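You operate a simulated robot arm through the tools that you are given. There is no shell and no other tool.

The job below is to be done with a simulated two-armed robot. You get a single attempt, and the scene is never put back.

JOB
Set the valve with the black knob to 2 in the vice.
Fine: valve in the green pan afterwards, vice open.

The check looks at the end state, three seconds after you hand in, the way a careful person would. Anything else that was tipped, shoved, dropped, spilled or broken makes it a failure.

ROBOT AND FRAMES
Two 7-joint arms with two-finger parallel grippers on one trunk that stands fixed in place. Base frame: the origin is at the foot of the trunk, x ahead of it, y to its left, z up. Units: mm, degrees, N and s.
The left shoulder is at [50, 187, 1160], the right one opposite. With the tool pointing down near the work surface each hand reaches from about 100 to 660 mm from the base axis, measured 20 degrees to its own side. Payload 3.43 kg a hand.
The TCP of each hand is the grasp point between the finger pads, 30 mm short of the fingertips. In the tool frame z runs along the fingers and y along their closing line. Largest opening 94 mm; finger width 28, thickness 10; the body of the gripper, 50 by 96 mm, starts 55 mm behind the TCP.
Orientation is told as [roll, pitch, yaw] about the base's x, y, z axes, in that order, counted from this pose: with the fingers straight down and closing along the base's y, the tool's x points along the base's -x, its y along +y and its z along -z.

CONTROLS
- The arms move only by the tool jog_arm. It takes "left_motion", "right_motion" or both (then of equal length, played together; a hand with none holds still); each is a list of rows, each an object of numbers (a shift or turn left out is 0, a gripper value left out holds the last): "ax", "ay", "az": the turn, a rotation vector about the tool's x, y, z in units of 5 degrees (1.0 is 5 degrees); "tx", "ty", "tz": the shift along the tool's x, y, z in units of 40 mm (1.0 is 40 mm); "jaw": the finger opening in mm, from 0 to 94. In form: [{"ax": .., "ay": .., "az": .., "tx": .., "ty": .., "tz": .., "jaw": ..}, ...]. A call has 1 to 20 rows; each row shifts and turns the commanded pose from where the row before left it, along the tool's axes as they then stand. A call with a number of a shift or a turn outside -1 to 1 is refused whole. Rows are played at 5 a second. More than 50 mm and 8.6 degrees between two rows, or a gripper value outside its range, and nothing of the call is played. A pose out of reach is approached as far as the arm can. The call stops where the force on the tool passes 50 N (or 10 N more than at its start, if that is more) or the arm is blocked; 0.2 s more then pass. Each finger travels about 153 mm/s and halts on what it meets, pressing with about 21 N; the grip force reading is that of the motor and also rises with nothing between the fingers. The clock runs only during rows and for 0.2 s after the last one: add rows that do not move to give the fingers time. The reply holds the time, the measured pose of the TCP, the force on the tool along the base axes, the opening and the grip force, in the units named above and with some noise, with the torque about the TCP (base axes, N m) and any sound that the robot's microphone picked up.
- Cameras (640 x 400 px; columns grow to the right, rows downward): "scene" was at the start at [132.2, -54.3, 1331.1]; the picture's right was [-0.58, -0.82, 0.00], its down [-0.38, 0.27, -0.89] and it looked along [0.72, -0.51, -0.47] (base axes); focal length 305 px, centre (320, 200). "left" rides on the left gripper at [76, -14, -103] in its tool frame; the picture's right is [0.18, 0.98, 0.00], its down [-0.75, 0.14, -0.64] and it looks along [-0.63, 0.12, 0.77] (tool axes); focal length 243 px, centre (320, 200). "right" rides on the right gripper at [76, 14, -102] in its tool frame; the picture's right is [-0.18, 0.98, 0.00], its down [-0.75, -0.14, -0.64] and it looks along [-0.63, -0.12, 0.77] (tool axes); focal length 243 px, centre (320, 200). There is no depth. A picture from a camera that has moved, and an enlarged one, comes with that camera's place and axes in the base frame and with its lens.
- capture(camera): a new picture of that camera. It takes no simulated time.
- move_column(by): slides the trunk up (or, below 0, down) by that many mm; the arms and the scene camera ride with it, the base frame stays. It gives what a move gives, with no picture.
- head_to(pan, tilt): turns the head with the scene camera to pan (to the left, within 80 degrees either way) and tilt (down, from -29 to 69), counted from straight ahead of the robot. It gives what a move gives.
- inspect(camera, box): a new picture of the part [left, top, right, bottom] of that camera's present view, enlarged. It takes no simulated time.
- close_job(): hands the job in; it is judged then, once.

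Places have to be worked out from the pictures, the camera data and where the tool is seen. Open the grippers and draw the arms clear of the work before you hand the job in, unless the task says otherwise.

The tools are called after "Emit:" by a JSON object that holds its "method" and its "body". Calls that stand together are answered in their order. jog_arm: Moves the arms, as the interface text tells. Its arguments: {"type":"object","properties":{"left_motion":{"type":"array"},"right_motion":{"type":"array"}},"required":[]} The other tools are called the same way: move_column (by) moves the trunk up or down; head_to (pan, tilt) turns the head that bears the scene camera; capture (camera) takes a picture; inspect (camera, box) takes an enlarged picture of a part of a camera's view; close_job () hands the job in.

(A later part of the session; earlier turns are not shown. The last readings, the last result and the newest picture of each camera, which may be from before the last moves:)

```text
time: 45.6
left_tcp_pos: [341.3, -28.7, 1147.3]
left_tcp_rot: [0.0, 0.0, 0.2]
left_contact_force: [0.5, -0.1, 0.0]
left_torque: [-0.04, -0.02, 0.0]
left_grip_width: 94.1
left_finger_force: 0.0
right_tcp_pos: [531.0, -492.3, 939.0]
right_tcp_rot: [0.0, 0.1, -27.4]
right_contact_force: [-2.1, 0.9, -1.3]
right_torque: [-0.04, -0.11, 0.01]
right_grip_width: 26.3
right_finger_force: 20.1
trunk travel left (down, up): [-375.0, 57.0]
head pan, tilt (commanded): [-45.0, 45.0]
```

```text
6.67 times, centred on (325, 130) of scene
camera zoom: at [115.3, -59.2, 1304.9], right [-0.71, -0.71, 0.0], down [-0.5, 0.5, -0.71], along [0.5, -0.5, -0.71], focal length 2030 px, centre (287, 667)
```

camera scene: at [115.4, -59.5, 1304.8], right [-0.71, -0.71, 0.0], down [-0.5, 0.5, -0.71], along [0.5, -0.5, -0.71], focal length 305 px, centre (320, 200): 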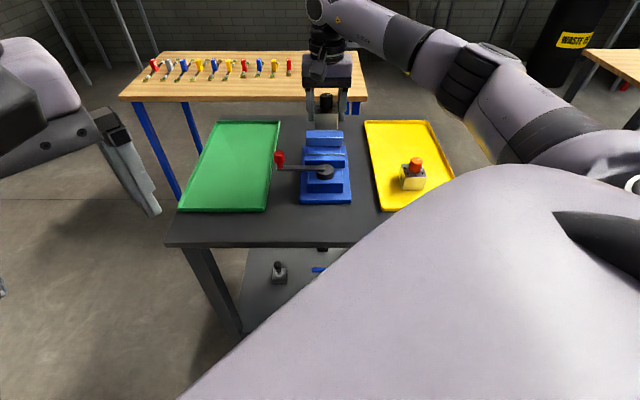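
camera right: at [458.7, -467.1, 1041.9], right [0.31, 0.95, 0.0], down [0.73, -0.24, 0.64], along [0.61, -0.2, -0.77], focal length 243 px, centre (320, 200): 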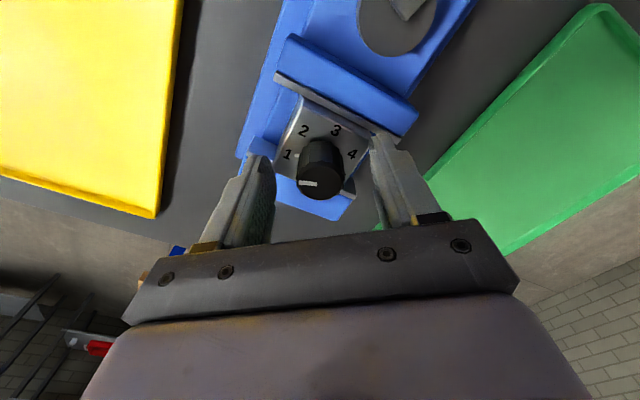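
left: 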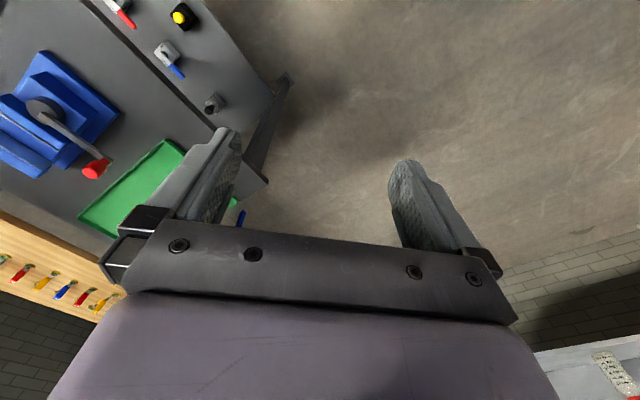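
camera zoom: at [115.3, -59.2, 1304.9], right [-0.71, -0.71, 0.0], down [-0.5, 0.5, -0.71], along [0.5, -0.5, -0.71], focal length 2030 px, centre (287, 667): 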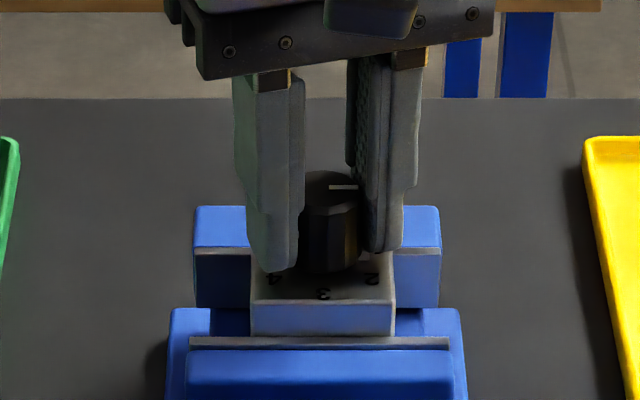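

The knob follows and the body stays put in the vice. I continue clockwise to about 50° in total and then check against the 2.

Emit:
{"method": "jog_arm", "body": {"right_motion": [{"az": 0.75}, {"az": 0.75}, {"az": 0.75}, {"az": 0.75}, {"az": 0.75}, {"az": 0.75}, {"az": 0.75}, {"az": 0.75}, {}]}}

Emit:
{"method": "inspect", "body": {"camera": "right", "box": [240, 60, 400, 220]}}

Emit:
{"method": "inspect", "body": {"camera": "scene", "box": [295, 100, 355, 160]}}

```text
time: 47.6
left_tcp_pos: [340.7, -28.1, 1147.6]
left_tcp_rot: [0.0, 0.0, 0.1]
left_contact_force: [-0.1, -0.3, 0.0]
left_torque: [0.01, 0.0, 0.0]
left_grip_width: 93.8
left_finger_force: 0.0
right_tcp_pos: [532.3, -491.3, 939.2]
right_tcp_rot: [-0.1, -0.1, -57.4]
right_contact_force: [1.8, 6.6, -3.8]
right_torque: [0.22, -0.02, 0.02]
right_grip_width: 26.5
right_finger_force: 21.0
trunk travel left (down, up): [-375.0, 57.0]
head pan, tilt (commanded): [-45.0, 45.0]
```

```text
2.50 times, centred on (320, 140) of right
camera zoom: at [504.1, -418.2, 1042.0], right [0.93, 0.37, 0.0], down [0.29, -0.71, 0.64], along [0.24, -0.59, -0.77], focal length 606 px, centre (320, 350)
```

zoom: 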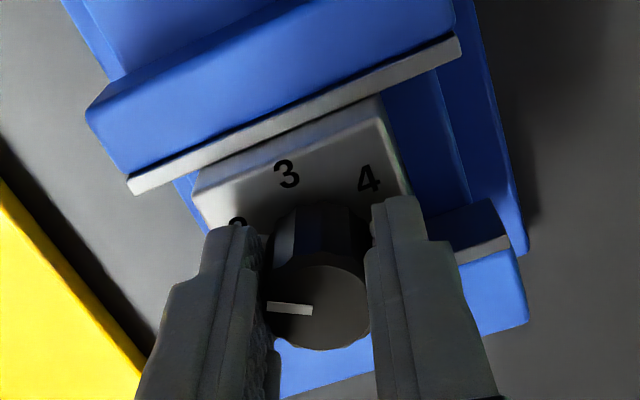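

```text
6.67 times, centred on (325, 130) of scene
camera zoom: at [115.9, -58.9, 1304.8], right [-0.71, -0.71, 0.0], down [-0.5, 0.5, -0.71], along [0.5, -0.5, -0.71], focal length 2030 px, centre (287, 667)
```

zoom: 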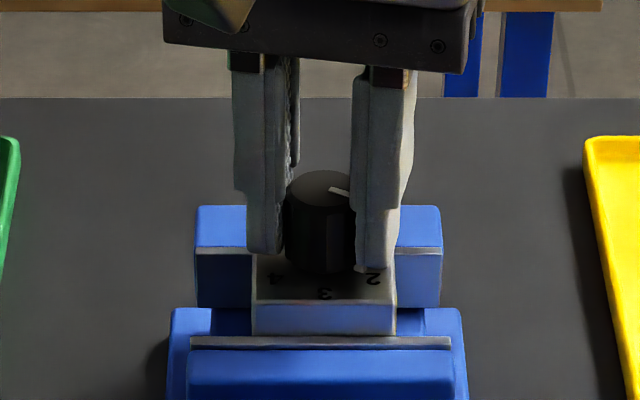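

The knob is turned 50° (pointer now at ≈193° base, i.e. 58° from the 3-direction; start was ≈108°). With 54° per step, 2 is 4° further; I turn the last 4° and then release to check.

Emit:
{"method": "jog_arm", "body": {"right_motion": [{"az": 0.4}, {"az": 0.4}, {}, {"jaw": 32}, {"jaw": 60}, {}, {"tz": -0.6}, {"tz": -0.7}, {"tz": -0.7}]}}

Emit:
{"method": "capture", "body": {"camera": "right"}}

Emit:
{"method": "inspect", "body": {"camera": "scene", "box": [300, 115, 350, 165]}}

```text
time: 49.6
left_tcp_pos: [339.3, -28.1, 1147.7]
left_tcp_rot: [-0.2, 0.0, 0.1]
left_contact_force: [0.0, 0.2, -0.1]
left_torque: [0.02, 0.0, -0.01]
left_grip_width: 93.9
left_finger_force: 0.0
right_tcp_pos: [531.5, -491.7, 1020.1]
right_tcp_rot: [0.1, 0.1, -61.4]
right_contact_force: [-0.5, 0.2, -0.2]
right_torque: [-0.01, -0.02, -0.03]
right_grip_width: 59.9
right_finger_force: 0.1
trunk travel left (down, up): [-375.0, 57.0]
head pan, tilt (commanded): [-45.0, 45.0]
```

```text
taken
camera right: at [508.1, -416.8, 1123.1], right [0.95, 0.31, 0.0], down [0.24, -0.73, 0.64], along [0.2, -0.61, -0.77], focal length 243 px, centre (320, 200)
```

right: 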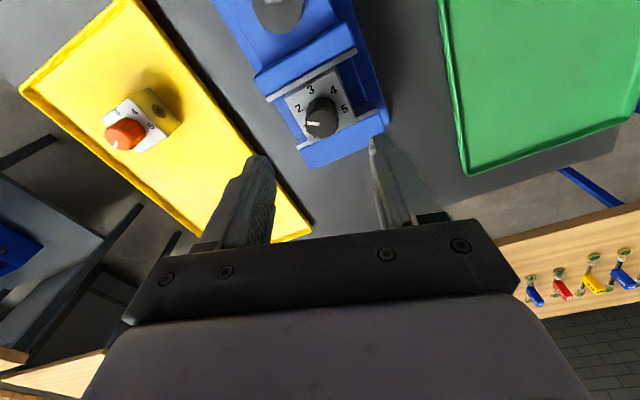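

```text
8.00 times, centred on (325, 140) of scene
camera zoom: at [115.0, -58.9, 1304.9], right [-0.71, -0.71, 0.0], down [-0.5, 0.5, -0.71], along [0.5, -0.5, -0.71], focal length 2436 px, centre (280, 680)
```

zoom: 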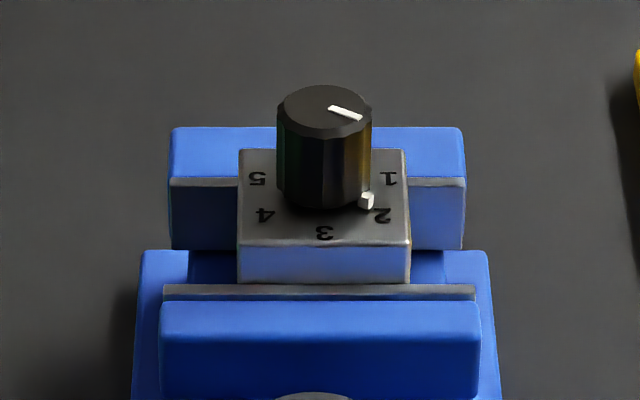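

The tab now points at 2. I zoom in with the hand camera for a precise angle check.

Emit:
{"method": "inspect", "body": {"camera": "right", "box": [280, 60, 370, 150]}}

Emit:
{"method": "inspect", "body": {"camera": "scene", "box": [312, 120, 338, 150]}}

```text
4.44 times, centred on (325, 105) of right
camera zoom: at [508.1, -416.8, 1123.1], right [0.95, 0.31, 0.0], down [0.24, -0.73, 0.64], along [0.2, -0.61, -0.77], focal length 1078 px, centre (298, 622)
```

zoom: 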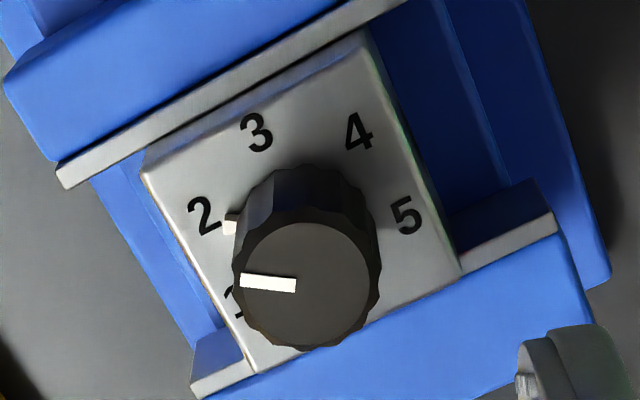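

```text
13.33 times, centred on (325, 135) of scene
camera zoom: at [115.0, -58.9, 1304.9], right [-0.71, -0.71, 0.0], down [-0.5, 0.5, -0.71], along [0.5, -0.5, -0.71], focal length 4061 px, centre (253, 1067)
```

zoom: 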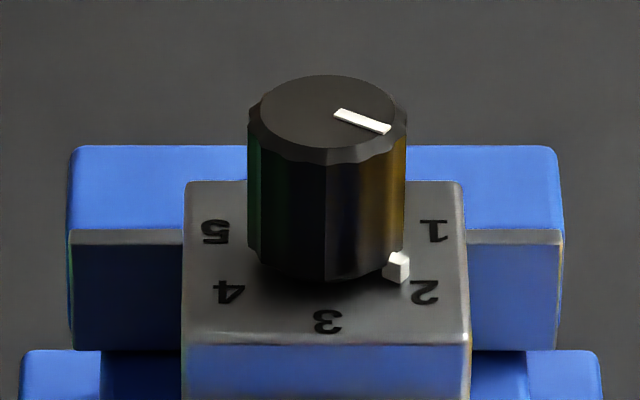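

Pointer (tool angle -74.5°) and digit 2 (≈-73.5°) agree within about 1°, so the knob is set. Now I go to open the vice: close the fingers and move to the -q side of the red knob with yaw -45, staying high.

Emit:
{"method": "jog_arm", "body": {"right_motion": [{"az": -0.82, "jaw": 30}, {"az": -0.82, "jaw": 0}, {"az": -0.82}, {"az": -0.82}, {"tx": 0.9}, {"tx": 0.9}, {"tx": 0.9}, {"tx": 0.9}, {"tx": 0.89, "ty": -0.17}, {}]}}

Emit:
{"method": "capture", "body": {"camera": "right"}}

Emit:
{"method": "inspect", "body": {"camera": "scene", "box": [255, 100, 375, 220]}}

```text
time: 51.8
left_tcp_pos: [339.7, -28.2, 1147.6]
left_tcp_rot: [0.1, 0.0, 0.1]
left_contact_force: [0.0, 0.5, 0.5]
left_torque: [0.0, -0.03, -0.02]
left_grip_width: 93.8
left_finger_force: 0.0
right_tcp_pos: [398.4, -368.2, 1018.3]
right_tcp_rot: [0.0, -0.1, -45.1]
right_contact_force: [0.9, 0.2, 0.6]
right_torque: [0.0, 0.01, 0.0]
right_grip_width: 0.1
right_finger_force: 20.5
trunk travel left (down, up): [-375.0, 57.0]
head pan, tilt (commanded): [-45.0, 45.0]
```

```text
taken
camera right: at [355.9, -304.2, 1120.8], right [0.83, 0.56, 0.0], down [0.43, -0.63, 0.64], along [0.36, -0.53, -0.77], focal length 243 px, centre (320, 200)
```

right: 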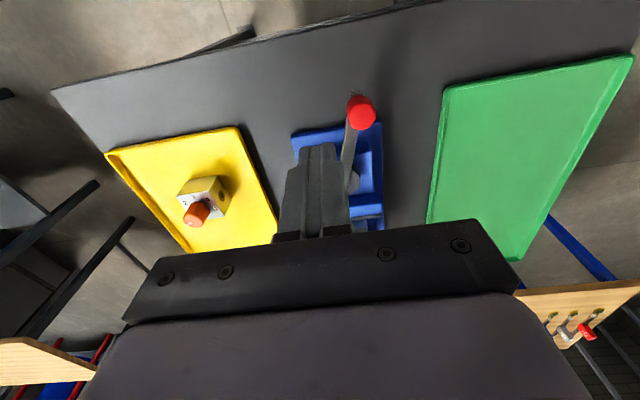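

```text
3.33 times, centred on (315, 160) of scene
camera zoom: at [115.2, -59.2, 1304.9], right [-0.71, -0.71, 0.0], down [-0.5, 0.5, -0.71], along [0.5, -0.5, -0.71], focal length 1015 px, centre (337, 333)
```

zoom: 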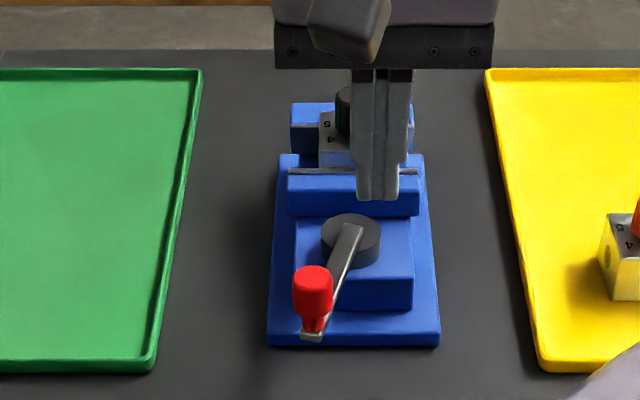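

The knob lies 33 mm to the +y side of the closed fingers; I descend beside it to z≈930.

Emit:
{"method": "jog_arm", "body": {"right_motion": [{"tz": 0.55}, {"tz": 0.55}, {"tz": 0.55}, {"tz": 0.55}, {}]}}

Emit:
{"method": "inspect", "body": {"camera": "scene", "box": [255, 100, 375, 220]}}

```text
time: 53.0
left_tcp_pos: [340.5, -28.8, 1146.0]
left_tcp_rot: [0.0, 0.0, 0.2]
left_contact_force: [-0.9, -0.3, 0.9]
left_torque: [0.01, -0.01, -0.01]
left_grip_width: 93.8
left_finger_force: 0.0
right_tcp_pos: [399.2, -369.5, 930.5]
right_tcp_rot: [0.0, 0.0, -45.0]
right_contact_force: [0.2, -0.8, -0.3]
right_torque: [0.04, 0.0, -0.01]
right_grip_width: 0.0
right_finger_force: 21.2
trunk travel left (down, up): [-375.0, 57.0]
head pan, tilt (commanded): [-45.0, 45.0]
```

```text
3.33 times, centred on (315, 160) of scene
camera zoom: at [115.2, -59.1, 1304.9], right [-0.71, -0.71, 0.0], down [-0.5, 0.5, -0.71], along [0.5, -0.5, -0.71], focal length 1015 px, centre (337, 333)
```

zoom: 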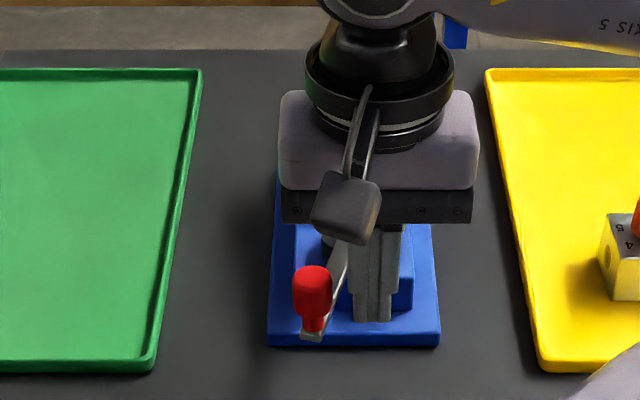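

In place. I push toward +q in small steps to start opening.

Emit:
{"method": "jog_arm", "body": {"right_motion": [{"ty": 0.12}, {"ty": 0.12}, {"ty": 0.1}, {"ty": 0.1}, {"ty": 0.1}]}}

Emit:
{"method": "inspect", "body": {"camera": "scene", "box": [255, 100, 375, 220]}}

```text
time: 54.2
left_tcp_pos: [339.4, -29.3, 1147.9]
left_tcp_rot: [0.0, 0.0, 0.2]
left_contact_force: [0.4, 0.7, 0.8]
left_torque: [0.0, -0.03, 0.0]
left_grip_width: 94.0
left_finger_force: 0.1
right_tcp_pos: [414.4, -355.2, 931.1]
right_tcp_rot: [-0.2, 0.0, -45.0]
right_contact_force: [-3.2, -4.9, -1.4]
right_torque: [-0.1, 0.0, -0.02]
right_grip_width: 0.0
right_finger_force: 20.7
trunk travel left (down, up): [-375.0, 57.0]
head pan, tilt (commanded): [-45.0, 45.0]
```

```text
3.33 times, centred on (315, 160) of scene
camera zoom: at [115.0, -59.8, 1304.8], right [-0.71, -0.71, 0.0], down [-0.5, 0.5, -0.71], along [0.5, -0.5, -0.71], focal length 1015 px, centre (337, 333)
```

zoom: 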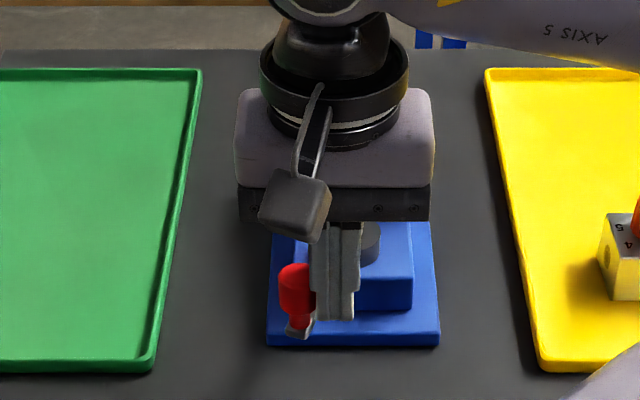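

The lever moves with only ~6 N. I continue along the arc to about 45°, turning the tool clockwise with it.

Emit:
{"method": "jog_arm", "body": {"right_motion": [{"tx": -0.045, "ty": 0.119, "az": 0.75}, {"tx": -0.037, "ty": 0.121, "az": 0.75}, {"tx": -0.029, "ty": 0.123, "az": 0.75}, {"tx": -0.021, "ty": 0.125, "az": 0.75}, {"tx": -0.013, "ty": 0.126, "az": 0.75}, {"tx": -0.004, "ty": 0.127, "az": 0.75}, {"tx": 0.004, "ty": 0.127, "az": 0.75}, {"tx": 0.012, "ty": 0.126, "az": 0.75}]}}

Emit:
{"method": "inspect", "body": {"camera": "scene", "box": [255, 100, 375, 220]}}

Emit:
{"method": "capture", "body": {"camera": "right"}}

```text
time: 56.0
left_tcp_pos: [341.4, -28.3, 1147.0]
left_tcp_rot: [0.0, 0.0, 0.1]
left_contact_force: [0.3, 0.1, 0.1]
left_torque: [0.02, -0.01, -0.01]
left_grip_width: 93.8
left_finger_force: 0.2
right_tcp_pos: [451.8, -338.6, 931.6]
right_tcp_rot: [0.1, -0.1, -75.1]
right_contact_force: [-3.5, -3.3, 0.2]
right_torque: [-0.09, 0.06, 0.01]
right_grip_width: 0.0
right_finger_force: 21.2
trunk travel left (down, up): [-375.0, 57.0]
head pan, tilt (commanded): [-45.0, 45.0]
```

```text
3.33 times, centred on (315, 160) of scene
camera zoom: at [114.8, -59.5, 1305.0], right [-0.71, -0.71, 0.0], down [-0.5, 0.5, -0.71], along [0.5, -0.5, -0.71], focal length 1015 px, centre (337, 333)
```

zoom: 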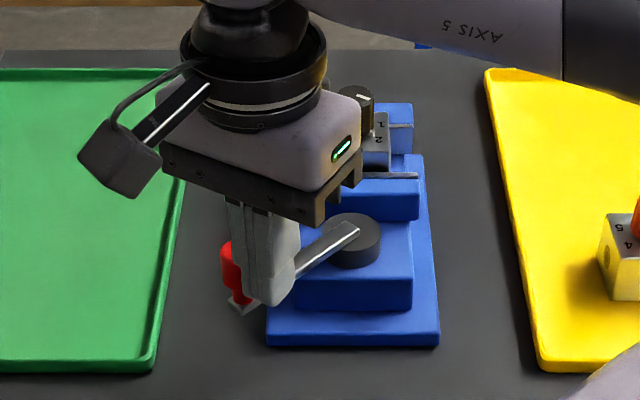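

```text
taken
camera right: at [447.1, -260.1, 1034.4], right [1.0, 0.07, 0.0], down [0.06, -0.76, 0.64], along [0.05, -0.64, -0.77], focal length 243 px, centre (320, 200)
```

right: 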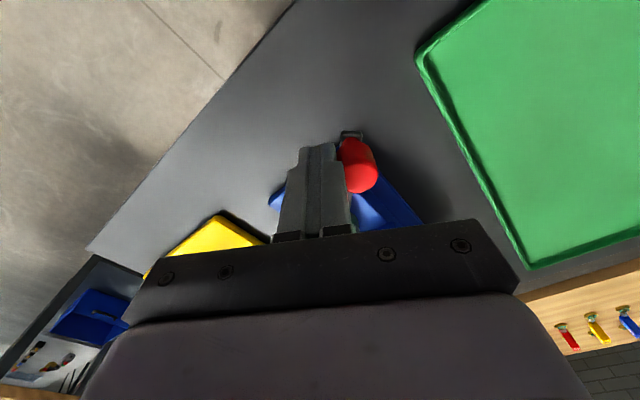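

At 45° everything still works smoothly with yaw -75. I keep going in the same rigid arc for another 30°.

Emit:
{"method": "jog_arm", "body": {"right_motion": [{"tx": -0.01, "ty": 0.155, "az": 0.75}, {"tx": -0.01, "ty": 0.155, "az": 0.75}, {"tx": -0.01, "ty": 0.155, "az": 0.75}, {"tx": -0.01, "ty": 0.155, "az": 0.75}, {"tx": -0.01, "ty": 0.155, "az": 0.75}, {"tx": -0.01, "ty": 0.155, "az": 0.75}, {"tx": -0.01, "ty": 0.155, "az": 0.75}, {"tx": -0.01, "ty": 0.155, "az": 0.75}]}}

Emit:
{"method": "inspect", "body": {"camera": "scene", "box": [255, 100, 375, 220]}}

Emit:
{"method": "capture", "body": {"camera": "right"}}

```text
time: 57.8
left_tcp_pos: [339.3, -27.3, 1147.6]
left_tcp_rot: [0.0, -0.1, 0.1]
left_contact_force: [-0.6, 0.6, 0.3]
left_torque: [0.0, 0.01, 0.01]
left_grip_width: 93.9
left_finger_force: 0.0
right_tcp_pos: [501.2, -339.0, 932.7]
right_tcp_rot: [0.0, 0.2, -104.9]
right_contact_force: [-5.0, -2.2, 1.2]
right_torque: [-0.02, 0.11, -0.03]
right_grip_width: 0.0
right_finger_force: 21.2
trunk travel left (down, up): [-375.0, 57.0]
head pan, tilt (commanded): [-45.0, 45.0]
```

```text
3.33 times, centred on (315, 160) of scene
camera zoom: at [114.5, -59.1, 1305.0], right [-0.71, -0.71, 0.0], down [-0.5, 0.5, -0.71], along [0.5, -0.5, -0.71], focal length 1015 px, centre (337, 333)
```

zoom: 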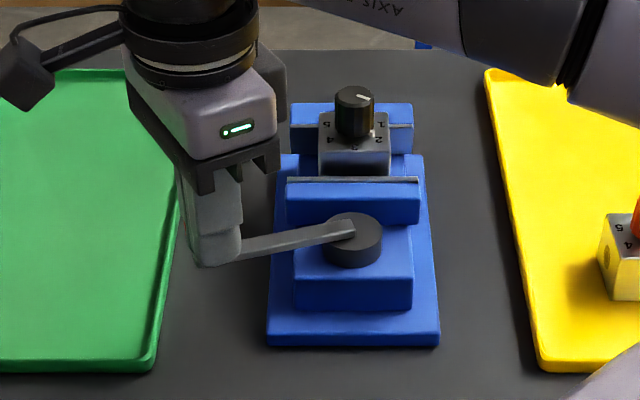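

```text
taken
camera right: at [535.3, -267.9, 1034.5], right [0.9, -0.43, 0.0], down [-0.33, -0.69, 0.64], along [-0.28, -0.58, -0.77], focal length 243 px, centre (320, 200)
```

right: 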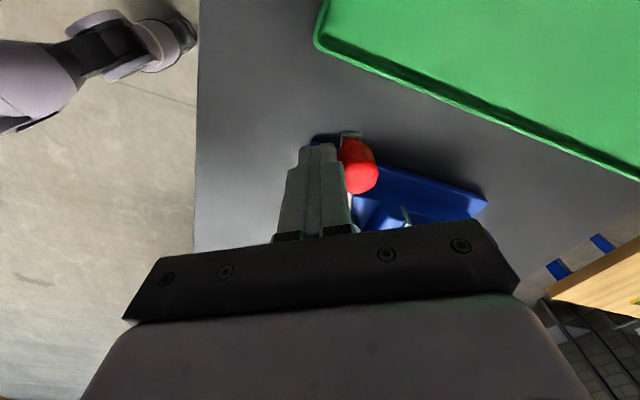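

Lever is at ≈13°, and the vice is nearly fully open again. Four more steps bring it back to its original position.

Emit:
{"method": "jog_arm", "body": {"right_motion": [{"tx": -0.01, "ty": 0.155, "az": 0.75}, {"tx": -0.01, "ty": 0.155, "az": 0.75}, {"tx": -0.01, "ty": 0.155, "az": 0.75}, {"tx": -0.01, "ty": 0.12, "az": 0.6}]}}

Emit:
{"method": "inspect", "body": {"camera": "scene", "box": [255, 100, 375, 220]}}

```text
time: 58.8
left_tcp_pos: [340.4, -27.0, 1147.9]
left_tcp_rot: [-0.1, -0.1, 0.1]
left_contact_force: [1.0, -0.2, 0.1]
left_torque: [-0.02, -0.03, -0.03]
left_grip_width: 94.1
left_finger_force: 0.0
right_tcp_pos: [524.1, -347.4, 932.4]
right_tcp_rot: [0.0, 0.1, -119.3]
right_contact_force: [-2.1, 5.3, 0.8]
right_torque: [0.12, 0.02, 0.04]
right_grip_width: 0.0
right_finger_force: 20.6
trunk travel left (down, up): [-375.0, 57.0]
head pan, tilt (commanded): [-45.0, 45.0]
```

```text
3.33 times, centred on (315, 160) of scene
camera zoom: at [115.0, -58.5, 1304.9], right [-0.71, -0.71, 0.0], down [-0.5, 0.5, -0.71], along [0.5, -0.5, -0.71], focal length 1015 px, centre (337, 333)
```

zoom: 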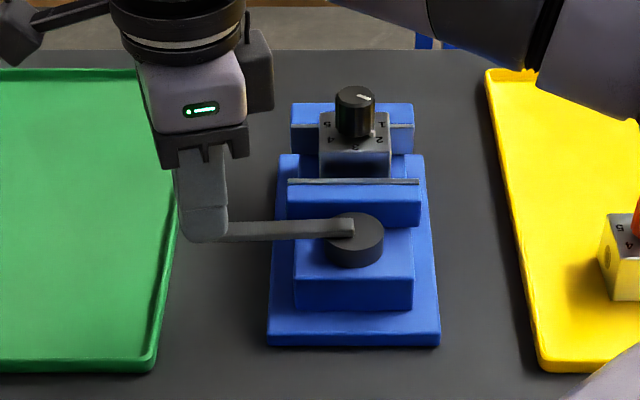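

Almost back to the starting angle; one more small push, then I back off and rise.

Emit:
{"method": "jog_arm", "body": {"right_motion": [{"ty": 0.08, "az": 0.2}, {"ty": 0.05}, {}]}}

Emit:
{"method": "inspect", "body": {"camera": "scene", "box": [255, 100, 375, 220]}}

```text
time: 59.6
left_tcp_pos: [339.8, -27.5, 1147.3]
left_tcp_rot: [-0.1, -0.1, 0.2]
left_contact_force: [0.2, -0.5, -0.5]
left_torque: [0.0, 0.02, -0.01]
left_grip_width: 93.9
left_finger_force: 0.0
right_tcp_pos: [527.2, -351.3, 930.8]
right_tcp_rot: [0.0, 0.0, -120.2]
right_contact_force: [-2.4, 3.9, 0.8]
right_torque: [0.07, 0.06, 0.04]
right_grip_width: 0.0
right_finger_force: 21.5
trunk travel left (down, up): [-375.0, 57.0]
head pan, tilt (commanded): [-45.0, 45.0]
```

```text
3.33 times, centred on (315, 160) of scene
camera zoom: at [114.9, -58.6, 1305.0], right [-0.71, -0.71, 0.0], down [-0.5, 0.5, -0.71], along [0.5, -0.5, -0.71], focal length 1015 px, centre (337, 333)
```

zoom: 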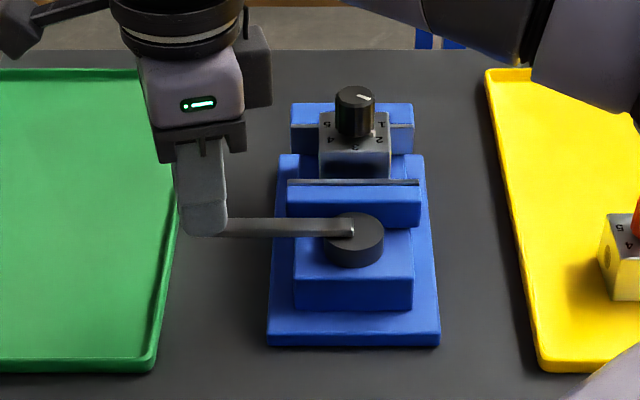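

The lever is back at its original position and the jaw is open. I back away from the knob, rise to z≈1020 and turn back to yaw -45.

Emit:
{"method": "jog_arm", "body": {"right_motion": [{"ty": -0.25}, {"tz": -0.5}, {"tz": -0.85}, {"tz": -0.9}, {"az": -1.0, "jaw": 40}, {"az": -1.0, "jaw": 70}, {"az": -1.0, "jaw": 94}, {"az": -1.0}, {"az": -1.0}, {"az": -1.0}, {"az": -1.0}, {"az": -1.0}, {"az": -1.0}, {"az": -1.0}, {"az": -1.0}, {"az": -1.0}, {"az": -1.0}, {"az": -1.0}, {"az": -1.0}]}}

Emit:
{"method": "capture", "body": {"camera": "right"}}

Emit:
{"method": "inspect", "body": {"camera": "scene", "box": [255, 100, 375, 220]}}

```text
time: 63.6
left_tcp_pos: [341.4, -27.5, 1147.6]
left_tcp_rot: [0.0, 0.0, 0.0]
left_contact_force: [-0.3, 0.0, 0.1]
left_torque: [-0.04, 0.03, -0.02]
left_grip_width: 94.1
left_finger_force: 0.1
right_tcp_pos: [519.8, -346.1, 1021.5]
right_tcp_rot: [0.1, 0.0, -45.1]
right_contact_force: [-0.1, 0.5, -0.4]
right_torque: [-0.04, -0.03, -0.06]
right_grip_width: 94.2
right_finger_force: 0.0
trunk travel left (down, up): [-375.0, 57.0]
head pan, tilt (commanded): [-45.0, 45.0]
```

```text
taken
camera right: at [475.9, -281.2, 1124.2], right [0.83, 0.56, 0.0], down [0.43, -0.63, 0.64], along [0.36, -0.53, -0.77], focal length 243 px, centre (320, 200)
```

right: 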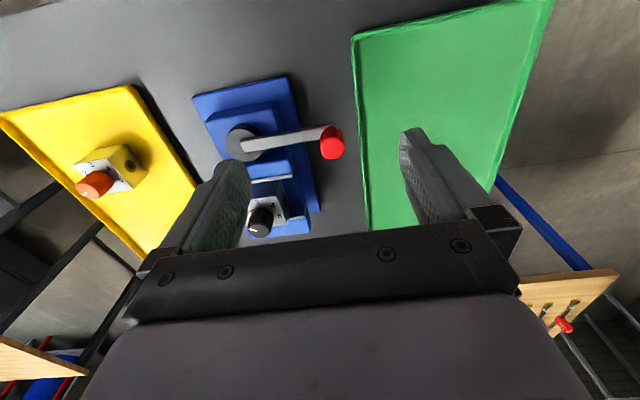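

```text
3.33 times, centred on (315, 160) of scene
camera zoom: at [115.2, -59.1, 1304.9], right [-0.71, -0.71, 0.0], down [-0.5, 0.5, -0.71], along [0.5, -0.5, -0.71], focal length 1015 px, centre (337, 333)
```

zoom: 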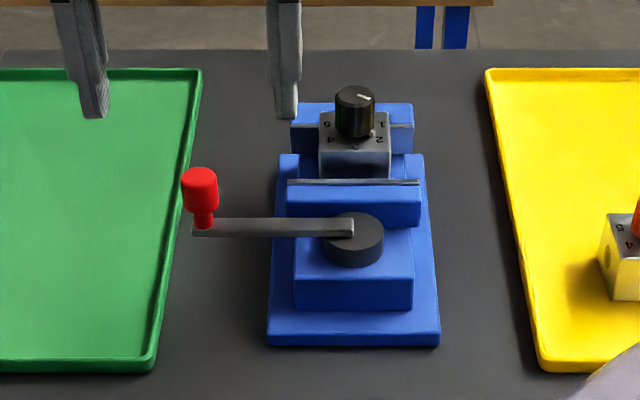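

Vice is open with the valve loose in it and the pointer at 2. I go above the valve at z≈1020 for a centring check.

Emit:
{"method": "jog_arm", "body": {"right_motion": [{"tx": -0.7, "ty": -0.6}, {"tx": -0.7, "ty": -0.6}, {"tx": -0.7, "ty": -0.6}, {"tx": -0.7, "ty": -0.59}, {}]}}

Emit:
{"method": "inspect", "body": {"camera": "right", "box": [260, 40, 380, 150]}}

Emit:
{"method": "inspect", "body": {"camera": "scene", "box": [300, 115, 350, 165]}}

```text
time: 64.8
left_tcp_pos: [340.2, -28.4, 1147.9]
left_tcp_rot: [0.0, 0.1, 0.1]
left_contact_force: [-1.1, -0.6, 0.1]
left_torque: [-0.01, 0.02, -0.01]
left_grip_width: 94.1
left_finger_force: 0.0
right_tcp_pos: [529.4, -492.9, 1020.8]
right_tcp_rot: [-0.1, 0.0, -45.2]
right_contact_force: [-0.1, 0.5, 0.4]
right_torque: [0.0, 0.04, 0.01]
right_grip_width: 94.1
right_finger_force: 0.1
trunk travel left (down, up): [-375.0, 57.0]
head pan, tilt (commanded): [-45.0, 45.0]
```

```text
3.64 times, centred on (320, 95) of right
camera zoom: at [486.9, -428.2, 1124.6], right [0.83, 0.56, 0.0], down [0.43, -0.63, 0.64], along [0.36, -0.53, -0.77], focal length 882 px, centre (320, 582)
```

zoom: 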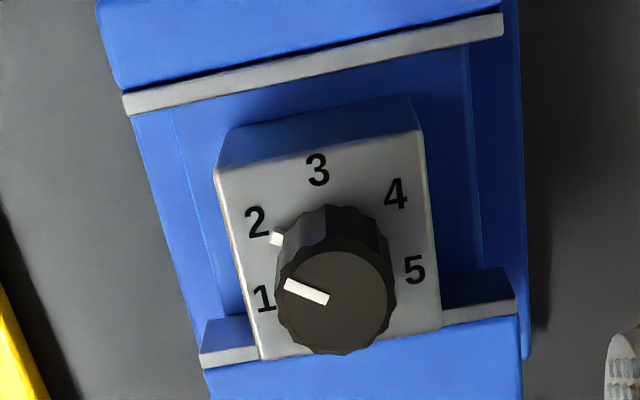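

```text
8.00 times, centred on (325, 140) of scene
camera zoom: at [115.2, -59.1, 1304.9], right [-0.71, -0.71, 0.0], down [-0.5, 0.5, -0.71], along [0.5, -0.5, -0.71], focal length 2436 px, centre (280, 680)
```

zoom: 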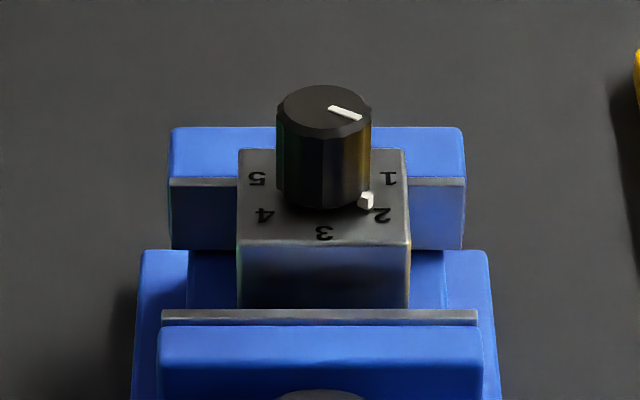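

The valve is centred within ~3 mm. Before picking it up I measure the pointer angle again at a higher zoom, since I estimate a few degrees deviation.

Emit:
{"method": "inspect", "body": {"camera": "right", "box": [295, 75, 355, 140]}}

Emit:
{"method": "inspect", "body": {"camera": "scene", "box": [314, 124, 336, 146]}}

```text
6.15 times, centred on (325, 108) of right
camera zoom: at [486.9, -428.2, 1124.6], right [0.83, 0.56, 0.0], down [0.43, -0.63, 0.64], along [0.36, -0.53, -0.77], focal length 1493 px, centre (289, 769)
```

zoom: 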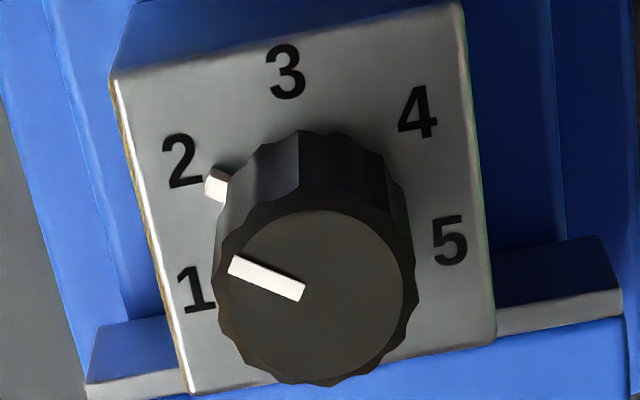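

```text
16.00 times, centred on (325, 135) of scene
camera zoom: at [115.2, -59.1, 1304.9], right [-0.71, -0.71, 0.0], down [-0.5, 0.5, -0.71], along [0.5, -0.5, -0.71], focal length 4873 px, centre (240, 1240)
```

zoom: 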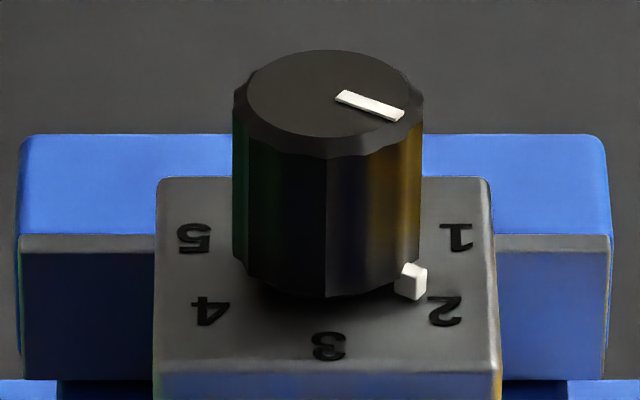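

Five independent readings put the pointer 2–4° from the centre of the "2" mark (of a 54° step), so it clearly reads 2. Now I pick up the valve: shift 3.6 mm in +y, set the opening to 80 and descend to TCP z≈905.

Emit:
{"method": "jog_arm", "body": {"right_motion": [{"ty": 0.09, "jaw": 80}, {"tz": 0.55}, {"tz": 0.6}, {"tz": 0.6}, {"tz": 0.6}, {"tz": 0.54}, {}]}}

Emit:
{"method": "inspect", "body": {"camera": "right", "box": [230, 60, 410, 240]}}

Emit:
{"method": "inspect", "body": {"camera": "scene", "box": [285, 100, 365, 170]}}

```text
time: 66.4
left_tcp_pos: [339.5, -28.5, 1147.2]
left_tcp_rot: [0.0, 0.0, 0.0]
left_contact_force: [0.2, 1.5, 0.4]
left_torque: [-0.03, 0.01, 0.02]
left_grip_width: 94.0
left_finger_force: 0.2
right_tcp_pos: [533.1, -491.2, 905.5]
right_tcp_rot: [0.0, -0.1, -45.3]
right_contact_force: [-0.2, -1.5, -0.2]
right_torque: [0.01, -0.04, -0.02]
right_grip_width: 79.9
right_finger_force: 0.0
trunk travel left (down, up): [-375.0, 57.0]
head pan, tilt (commanded): [-45.0, 45.0]
```

```text
2.22 times, centred on (320, 150) of right
camera zoom: at [490.7, -425.4, 1008.6], right [0.83, 0.56, 0.0], down [0.43, -0.63, 0.64], along [0.36, -0.53, -0.77], focal length 539 px, centre (320, 311)
```

zoom: 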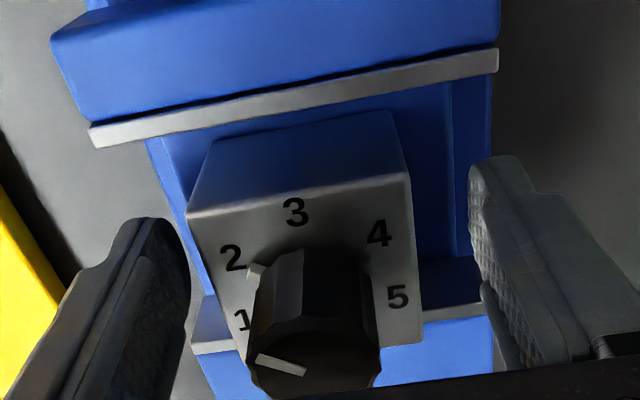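

```text
5.71 times, centred on (325, 135) of scene
camera zoom: at [115.1, -59.0, 1304.9], right [-0.71, -0.71, 0.0], down [-0.5, 0.5, -0.71], along [0.5, -0.5, -0.71], focal length 1740 px, centre (291, 571)
```

zoom: 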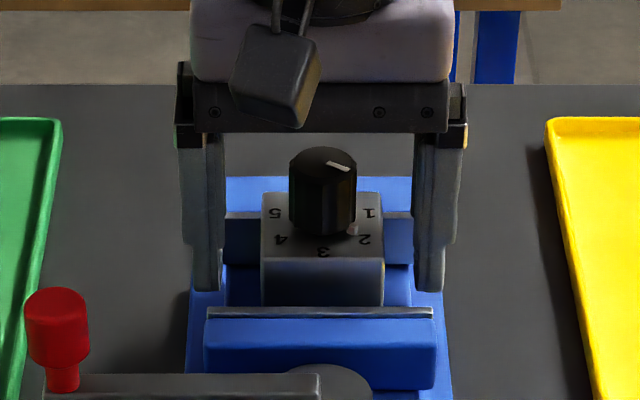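

Nearly centred (about 1 mm off). I correct that and close on the body.

Emit:
{"method": "jog_arm", "body": {"right_motion": [{"ty": -0.03, "jaw": 70}, {"jaw": 60}, {"jaw": 50}, {"jaw": 40}, {}]}}

Emit:
{"method": "inspect", "body": {"camera": "scene", "box": [285, 100, 365, 170]}}

```text
time: 67.6
left_tcp_pos: [340.6, -27.8, 1146.5]
left_tcp_rot: [0.0, 0.0, 0.2]
left_contact_force: [-1.0, 0.6, -0.1]
left_torque: [0.02, 0.0, -0.04]
left_grip_width: 93.9
left_finger_force: 0.0
right_tcp_pos: [531.9, -491.9, 905.9]
right_tcp_rot: [0.0, 0.0, -45.2]
right_contact_force: [0.4, 0.8, 0.5]
right_torque: [0.11, -0.03, 0.01]
right_grip_width: 54.2
right_finger_force: 21.1
trunk travel left (down, up): [-375.0, 57.0]
head pan, tilt (commanded): [-45.0, 45.0]
```

```text
5.71 times, centred on (325, 135) of scene
camera zoom: at [115.2, -59.0, 1304.9], right [-0.71, -0.71, 0.0], down [-0.5, 0.5, -0.71], along [0.5, -0.5, -0.71], focal length 1740 px, centre (291, 571)
```

zoom: 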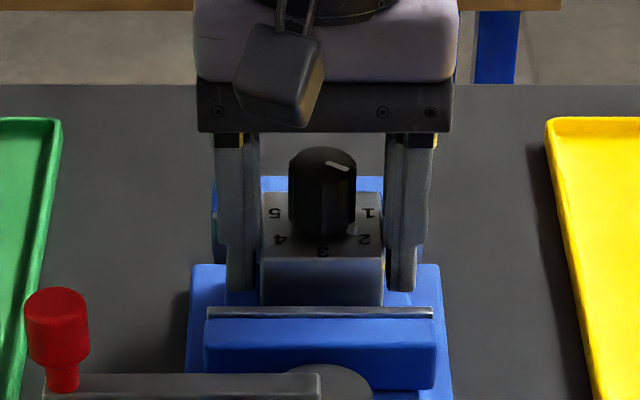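

Gripped at 54 mm again. I lift 105 mm (easing 2 mm away from the fixed jaw) and carry the valve over to the green pan's near part (p≈640, q≈245).

Emit:
{"method": "jog_arm", "body": {"right_motion": [{"tx": 0.04, "tz": -0.1}, {"tz": -0.4}, {"tz": -0.7}, {"tz": -0.7}, {"tz": -0.72}, {"tx": 0.35, "ty": 0.6}, {"tx": 0.35, "ty": 0.95}, {"tx": 0.35, "ty": 0.95}, {"tx": 0.35, "ty": 0.95}, {"tx": 0.35, "ty": 0.95}, {"tx": 0.35, "ty": 0.95}, {}]}}

Emit:
{"method": "capture", "body": {"camera": "right"}}

Emit:
{"method": "capture", "body": {"camera": "scene"}}

```text
time: 70.2
left_tcp_pos: [340.2, -28.9, 1147.3]
left_tcp_rot: [0.0, 0.0, 0.1]
left_contact_force: [0.0, -0.8, -0.1]
left_torque: [-0.02, -0.03, -0.02]
left_grip_width: 94.1
left_finger_force: 0.1
right_tcp_pos: [624.1, -278.4, 1011.9]
right_tcp_rot: [0.1, 0.0, -45.3]
right_contact_force: [0.3, 0.3, -3.3]
right_torque: [0.03, -0.01, 0.0]
right_grip_width: 54.2
right_finger_force: 21.1
trunk travel left (down, up): [-375.0, 57.0]
head pan, tilt (commanded): [-45.0, 45.0]
```

```text
taken
camera right: at [580.8, -214.6, 1114.0], right [0.83, 0.56, 0.0], down [0.43, -0.63, 0.64], along [0.36, -0.53, -0.77], focal length 243 px, centre (320, 200)
```

right: 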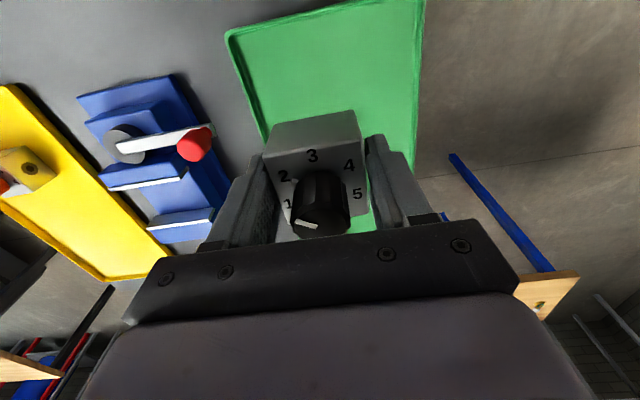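

```text
taken
camera scene: at [115.5, -59.5, 1304.8], right [-0.71, -0.71, 0.0], down [-0.5, 0.5, -0.71], along [0.5, -0.5, -0.71], focal length 305 px, centre (320, 200)
```

scene: 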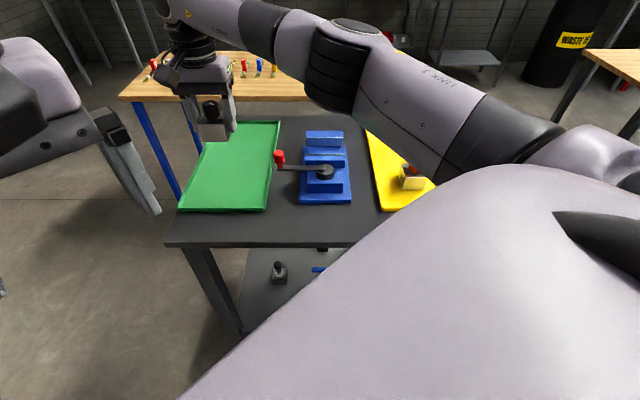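

The valve hangs over the near-middle of the green pan (≥40 mm from every wall). Floor contact should come at TCP z≈866, so I lower to ≈872 first.

Emit:
{"method": "jog_arm", "body": {"right_motion": [{"tz": 0.5}, {"tz": 0.6}, {"tz": 0.6}, {"tz": 0.6}, {"tz": 0.6}, {"tz": 0.4}, {"tz": 0.2}, {}]}}

Emit:
{"method": "capture", "body": {"camera": "right"}}

Emit:
{"method": "inspect", "body": {"camera": "scene", "box": [170, 90, 300, 220]}}

```text
time: 72.0
left_tcp_pos: [340.3, -28.2, 1146.4]
left_tcp_rot: [0.0, 0.1, 0.1]
left_contact_force: [0.3, -1.0, 0.3]
left_torque: [-0.02, -0.01, -0.01]
left_grip_width: 94.2
left_finger_force: 0.1
right_tcp_pos: [622.0, -279.0, 870.5]
right_tcp_rot: [-0.1, 0.0, -45.4]
right_contact_force: [0.1, -0.3, -4.0]
right_torque: [-0.01, 0.01, 0.0]
right_grip_width: 54.4
right_finger_force: 20.9
trunk travel left (down, up): [-375.0, 57.0]
head pan, tilt (commanded): [-45.0, 45.0]
```

```text
taken
camera right: at [580.2, -214.5, 972.6], right [0.83, 0.56, 0.0], down [0.43, -0.63, 0.64], along [0.36, -0.53, -0.77], focal length 243 px, centre (320, 200)
```

right: 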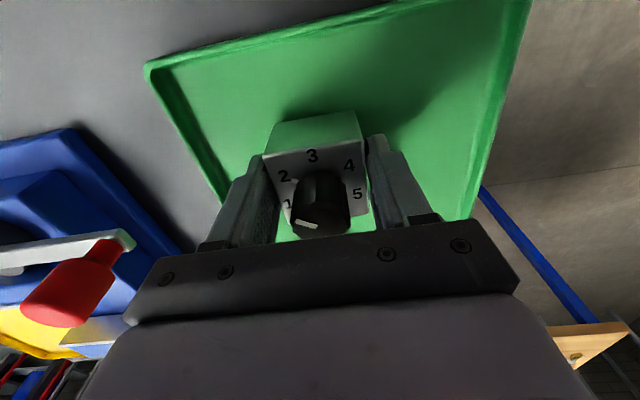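

```text
3.08 times, centred on (235, 155) of scene
camera zoom: at [115.5, -59.2, 1304.9], right [-0.71, -0.71, 0.0], down [-0.5, 0.5, -0.71], along [0.5, -0.5, -0.71], focal length 937 px, centre (582, 338)
```

zoom: 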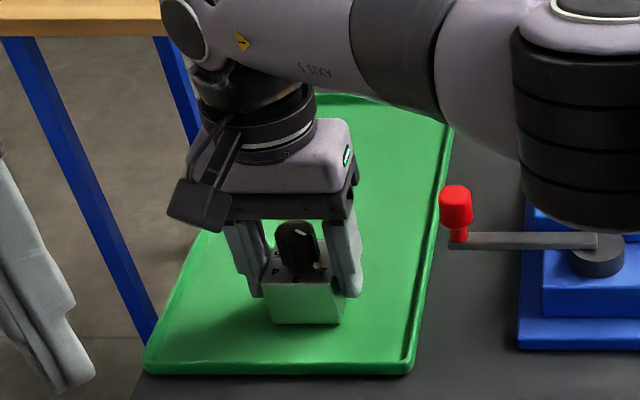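

The valve is ~4 mm above the pan floor. Before finishing I check where the elbow link is relative to the vice, since it appears in front of it in this view.

Emit:
{"method": "capture", "body": {"camera": "scene"}}

Emit:
{"method": "capture", "body": {"camera": "left"}}

Emit:
{"method": "inspect", "body": {"camera": "scene", "box": [270, 80, 470, 220]}}

```text
taken
camera scene: at [115.5, -59.2, 1304.9], right [-0.71, -0.71, 0.0], down [-0.5, 0.5, -0.71], along [0.5, -0.5, -0.71], focal length 305 px, centre (320, 200)
```

scene: 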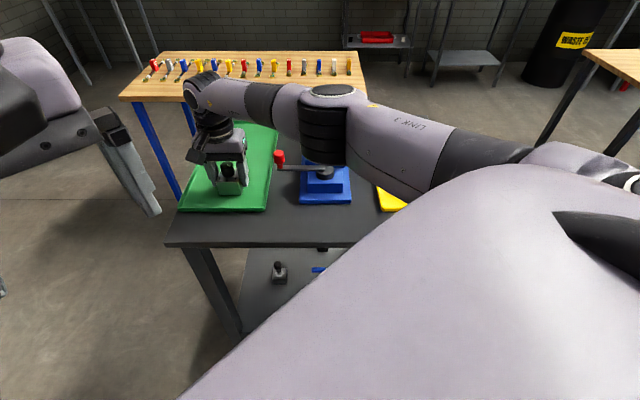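

```text
taken
camera left: at [265.2, -41.4, 1250.7], right [-0.19, 0.98, 0.0], down [0.75, 0.14, 0.64], along [0.63, 0.12, -0.77], focal length 243 px, centre (320, 200)
```

left: 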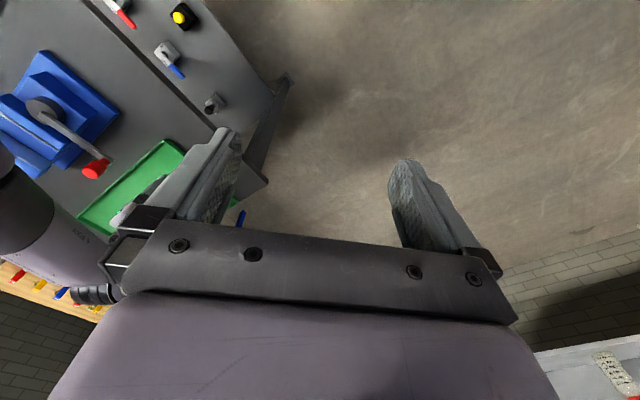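

```text
2.86 times, centred on (370, 150) of scene
camera zoom: at [115.5, -59.2, 1304.9], right [-0.71, -0.71, 0.0], down [-0.5, 0.5, -0.71], along [0.5, -0.5, -0.71], focal length 870 px, centre (177, 343)
```

zoom: 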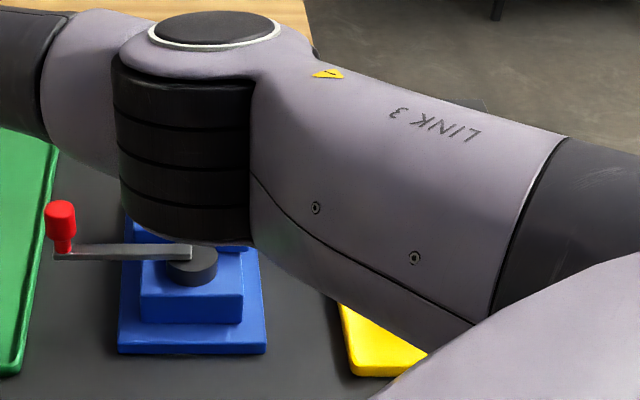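

The elbow overhangs the vice in this view; I want its true height. I'll shift the head to triangulate it from a second viewpoint.

Emit:
{"method": "head_to", "body": {"pan": -78, "tilt": 20}}

Emit:
{"method": "capture", "body": {"camera": "scene"}}

Emit:
{"method": "head_to", "body": {"pan": -15, "tilt": 25}}

Emit:
{"method": "capture", "body": {"camera": "scene"}}

```text
time: 73.0
left_tcp_pos: [339.6, -28.2, 1148.8]
left_tcp_rot: [0.0, -0.1, 0.0]
left_contact_force: [-0.4, 0.0, -0.3]
left_torque: [0.02, 0.0, 0.01]
left_grip_width: 94.5
left_finger_force: 0.0
right_tcp_pos: [623.2, -279.5, 870.0]
right_tcp_rot: [-0.1, 0.0, -45.2]
right_contact_force: [0.0, 0.7, -3.0]
right_torque: [0.01, 0.0, 0.03]
right_grip_width: 54.3
right_finger_force: 21.2
trunk travel left (down, up): [-375.0, 57.0]
head pan, tilt (commanded): [-78.0, 20.0]
```

```text
taken
camera scene: at [77.5, -92.8, 1343.5], right [-0.98, -0.21, 0.0], down [-0.07, 0.34, -0.94], along [0.2, -0.92, -0.34], focal length 305 px, centre (320, 200)
```

scene: 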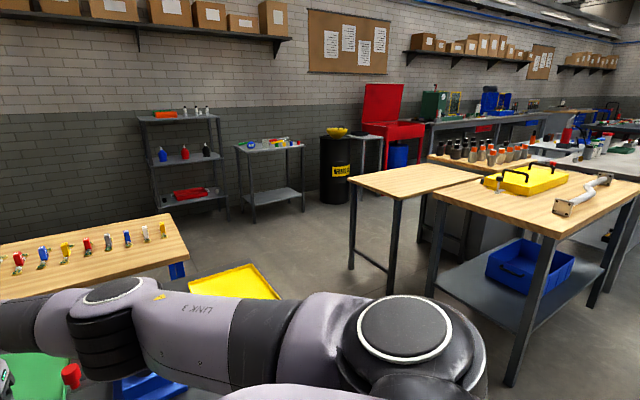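

```text
time: 74.3
left_tcp_pos: [340.9, -27.9, 1147.0]
left_tcp_rot: [0.1, 0.1, 0.0]
left_contact_force: [1.0, 0.8, 0.7]
left_torque: [0.0, 0.0, 0.0]
left_grip_width: 93.7
left_finger_force: 0.0
right_tcp_pos: [623.4, -280.1, 869.7]
right_tcp_rot: [0.0, 0.0, -45.3]
right_contact_force: [-0.2, -0.7, -3.5]
right_torque: [0.01, -0.02, -0.02]
right_grip_width: 54.4
right_finger_force: 21.4
trunk travel left (down, up): [-375.0, 57.0]
head pan, tilt (commanded): [-15.0, 25.0]
```

```text
taken
camera scene: at [147.0, -25.7, 1335.4], right [-0.26, -0.97, 0.0], down [-0.41, 0.11, -0.91], along [0.88, -0.24, -0.42], focal length 305 px, centre (320, 200)
```

scene: 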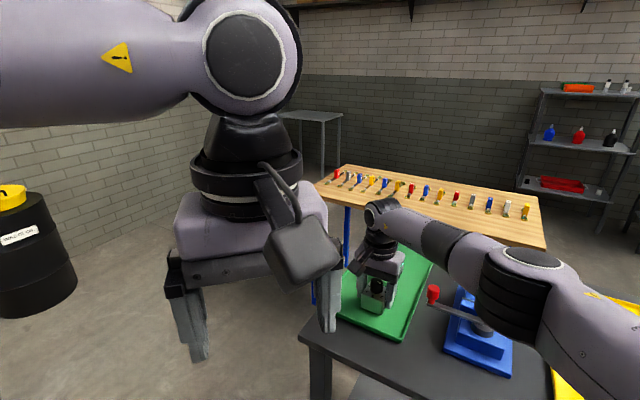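

Triangulation puts the elbow's top at about (343,-308,1147), far above the vice. I return the head and creep the valve down to the pan floor.

Emit:
{"method": "head_to", "body": {"pan": -40, "tilt": 42}}

Emit:
{"method": "jog_arm", "body": {"right_motion": [{"tz": 0.05}, {"tz": 0.04}, {}]}}

```text
time: 75.2
left_tcp_pos: [341.0, -27.6, 1147.0]
left_tcp_rot: [0.1, -0.1, 0.1]
left_contact_force: [-0.5, -0.1, -0.3]
left_torque: [0.01, -0.02, 0.01]
left_grip_width: 94.1
left_finger_force: 0.1
right_tcp_pos: [622.7, -278.9, 869.7]
right_tcp_rot: [0.0, 0.0, -45.3]
right_contact_force: [-0.3, 0.0, -3.9]
right_torque: [-0.01, 0.02, 0.02]
right_grip_width: 54.1
right_finger_force: 21.2
trunk travel left (down, up): [-375.0, 57.0]
head pan, tilt (commanded): [-40.0, 42.0]
```

```text
time: 76.0
left_tcp_pos: [340.1, -28.6, 1147.3]
left_tcp_rot: [0.0, 0.1, 0.1]
left_contact_force: [0.1, 0.5, 1.3]
left_torque: [-0.02, 0.02, 0.01]
left_grip_width: 94.2
left_finger_force: 0.0
right_tcp_pos: [623.5, -279.7, 866.4]
right_tcp_rot: [0.0, 0.1, -45.2]
right_contact_force: [0.1, 0.4, -2.6]
right_torque: [-0.03, 0.01, 0.0]
right_grip_width: 54.0
right_finger_force: 20.8
trunk travel left (down, up): [-375.0, 57.0]
head pan, tilt (commanded): [-40.0, 42.0]
```

Not yet touching (still carrying its ~3 N weight). I go down another millimetre at a time.

Emit:
{"method": "jog_arm", "body": {"right_motion": [{"tz": 0.025}, {"tz": 0.025}, {}]}}

Emit:
{"method": "inspect", "body": {"camera": "scene", "box": [150, 100, 290, 240]}}

```text
time: 76.8
left_tcp_pos: [339.0, -27.4, 1148.2]
left_tcp_rot: [0.0, -0.1, 0.1]
left_contact_force: [-0.1, -0.3, -1.2]
left_torque: [0.01, -0.01, 0.01]
left_grip_width: 94.0
left_finger_force: 0.0
right_tcp_pos: [623.0, -278.7, 865.4]
right_tcp_rot: [0.0, -0.1, -45.3]
right_contact_force: [0.3, -0.3, 3.4]
right_torque: [-0.04, 0.11, -0.02]
right_grip_width: 54.3
right_finger_force: 21.0
trunk travel left (down, up): [-375.0, 57.0]
head pan, tilt (commanded): [-40.0, 42.0]
```

```text
2.86 times, centred on (220, 170) of scene
camera zoom: at [121.4, -55.2, 1309.3], right [-0.64, -0.77, 0.0], down [-0.51, 0.43, -0.74], along [0.57, -0.48, -0.67], focal length 870 px, centre (606, 286)
```

zoom: 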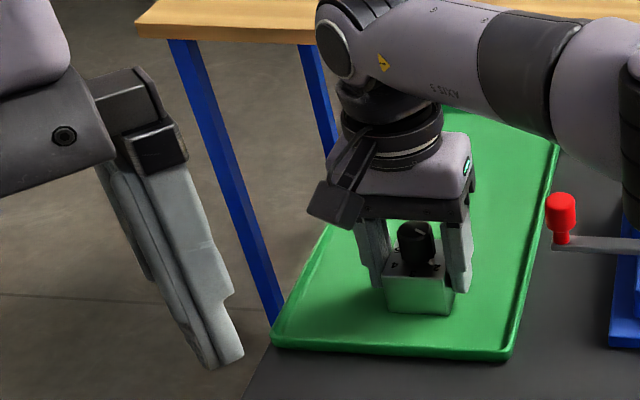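

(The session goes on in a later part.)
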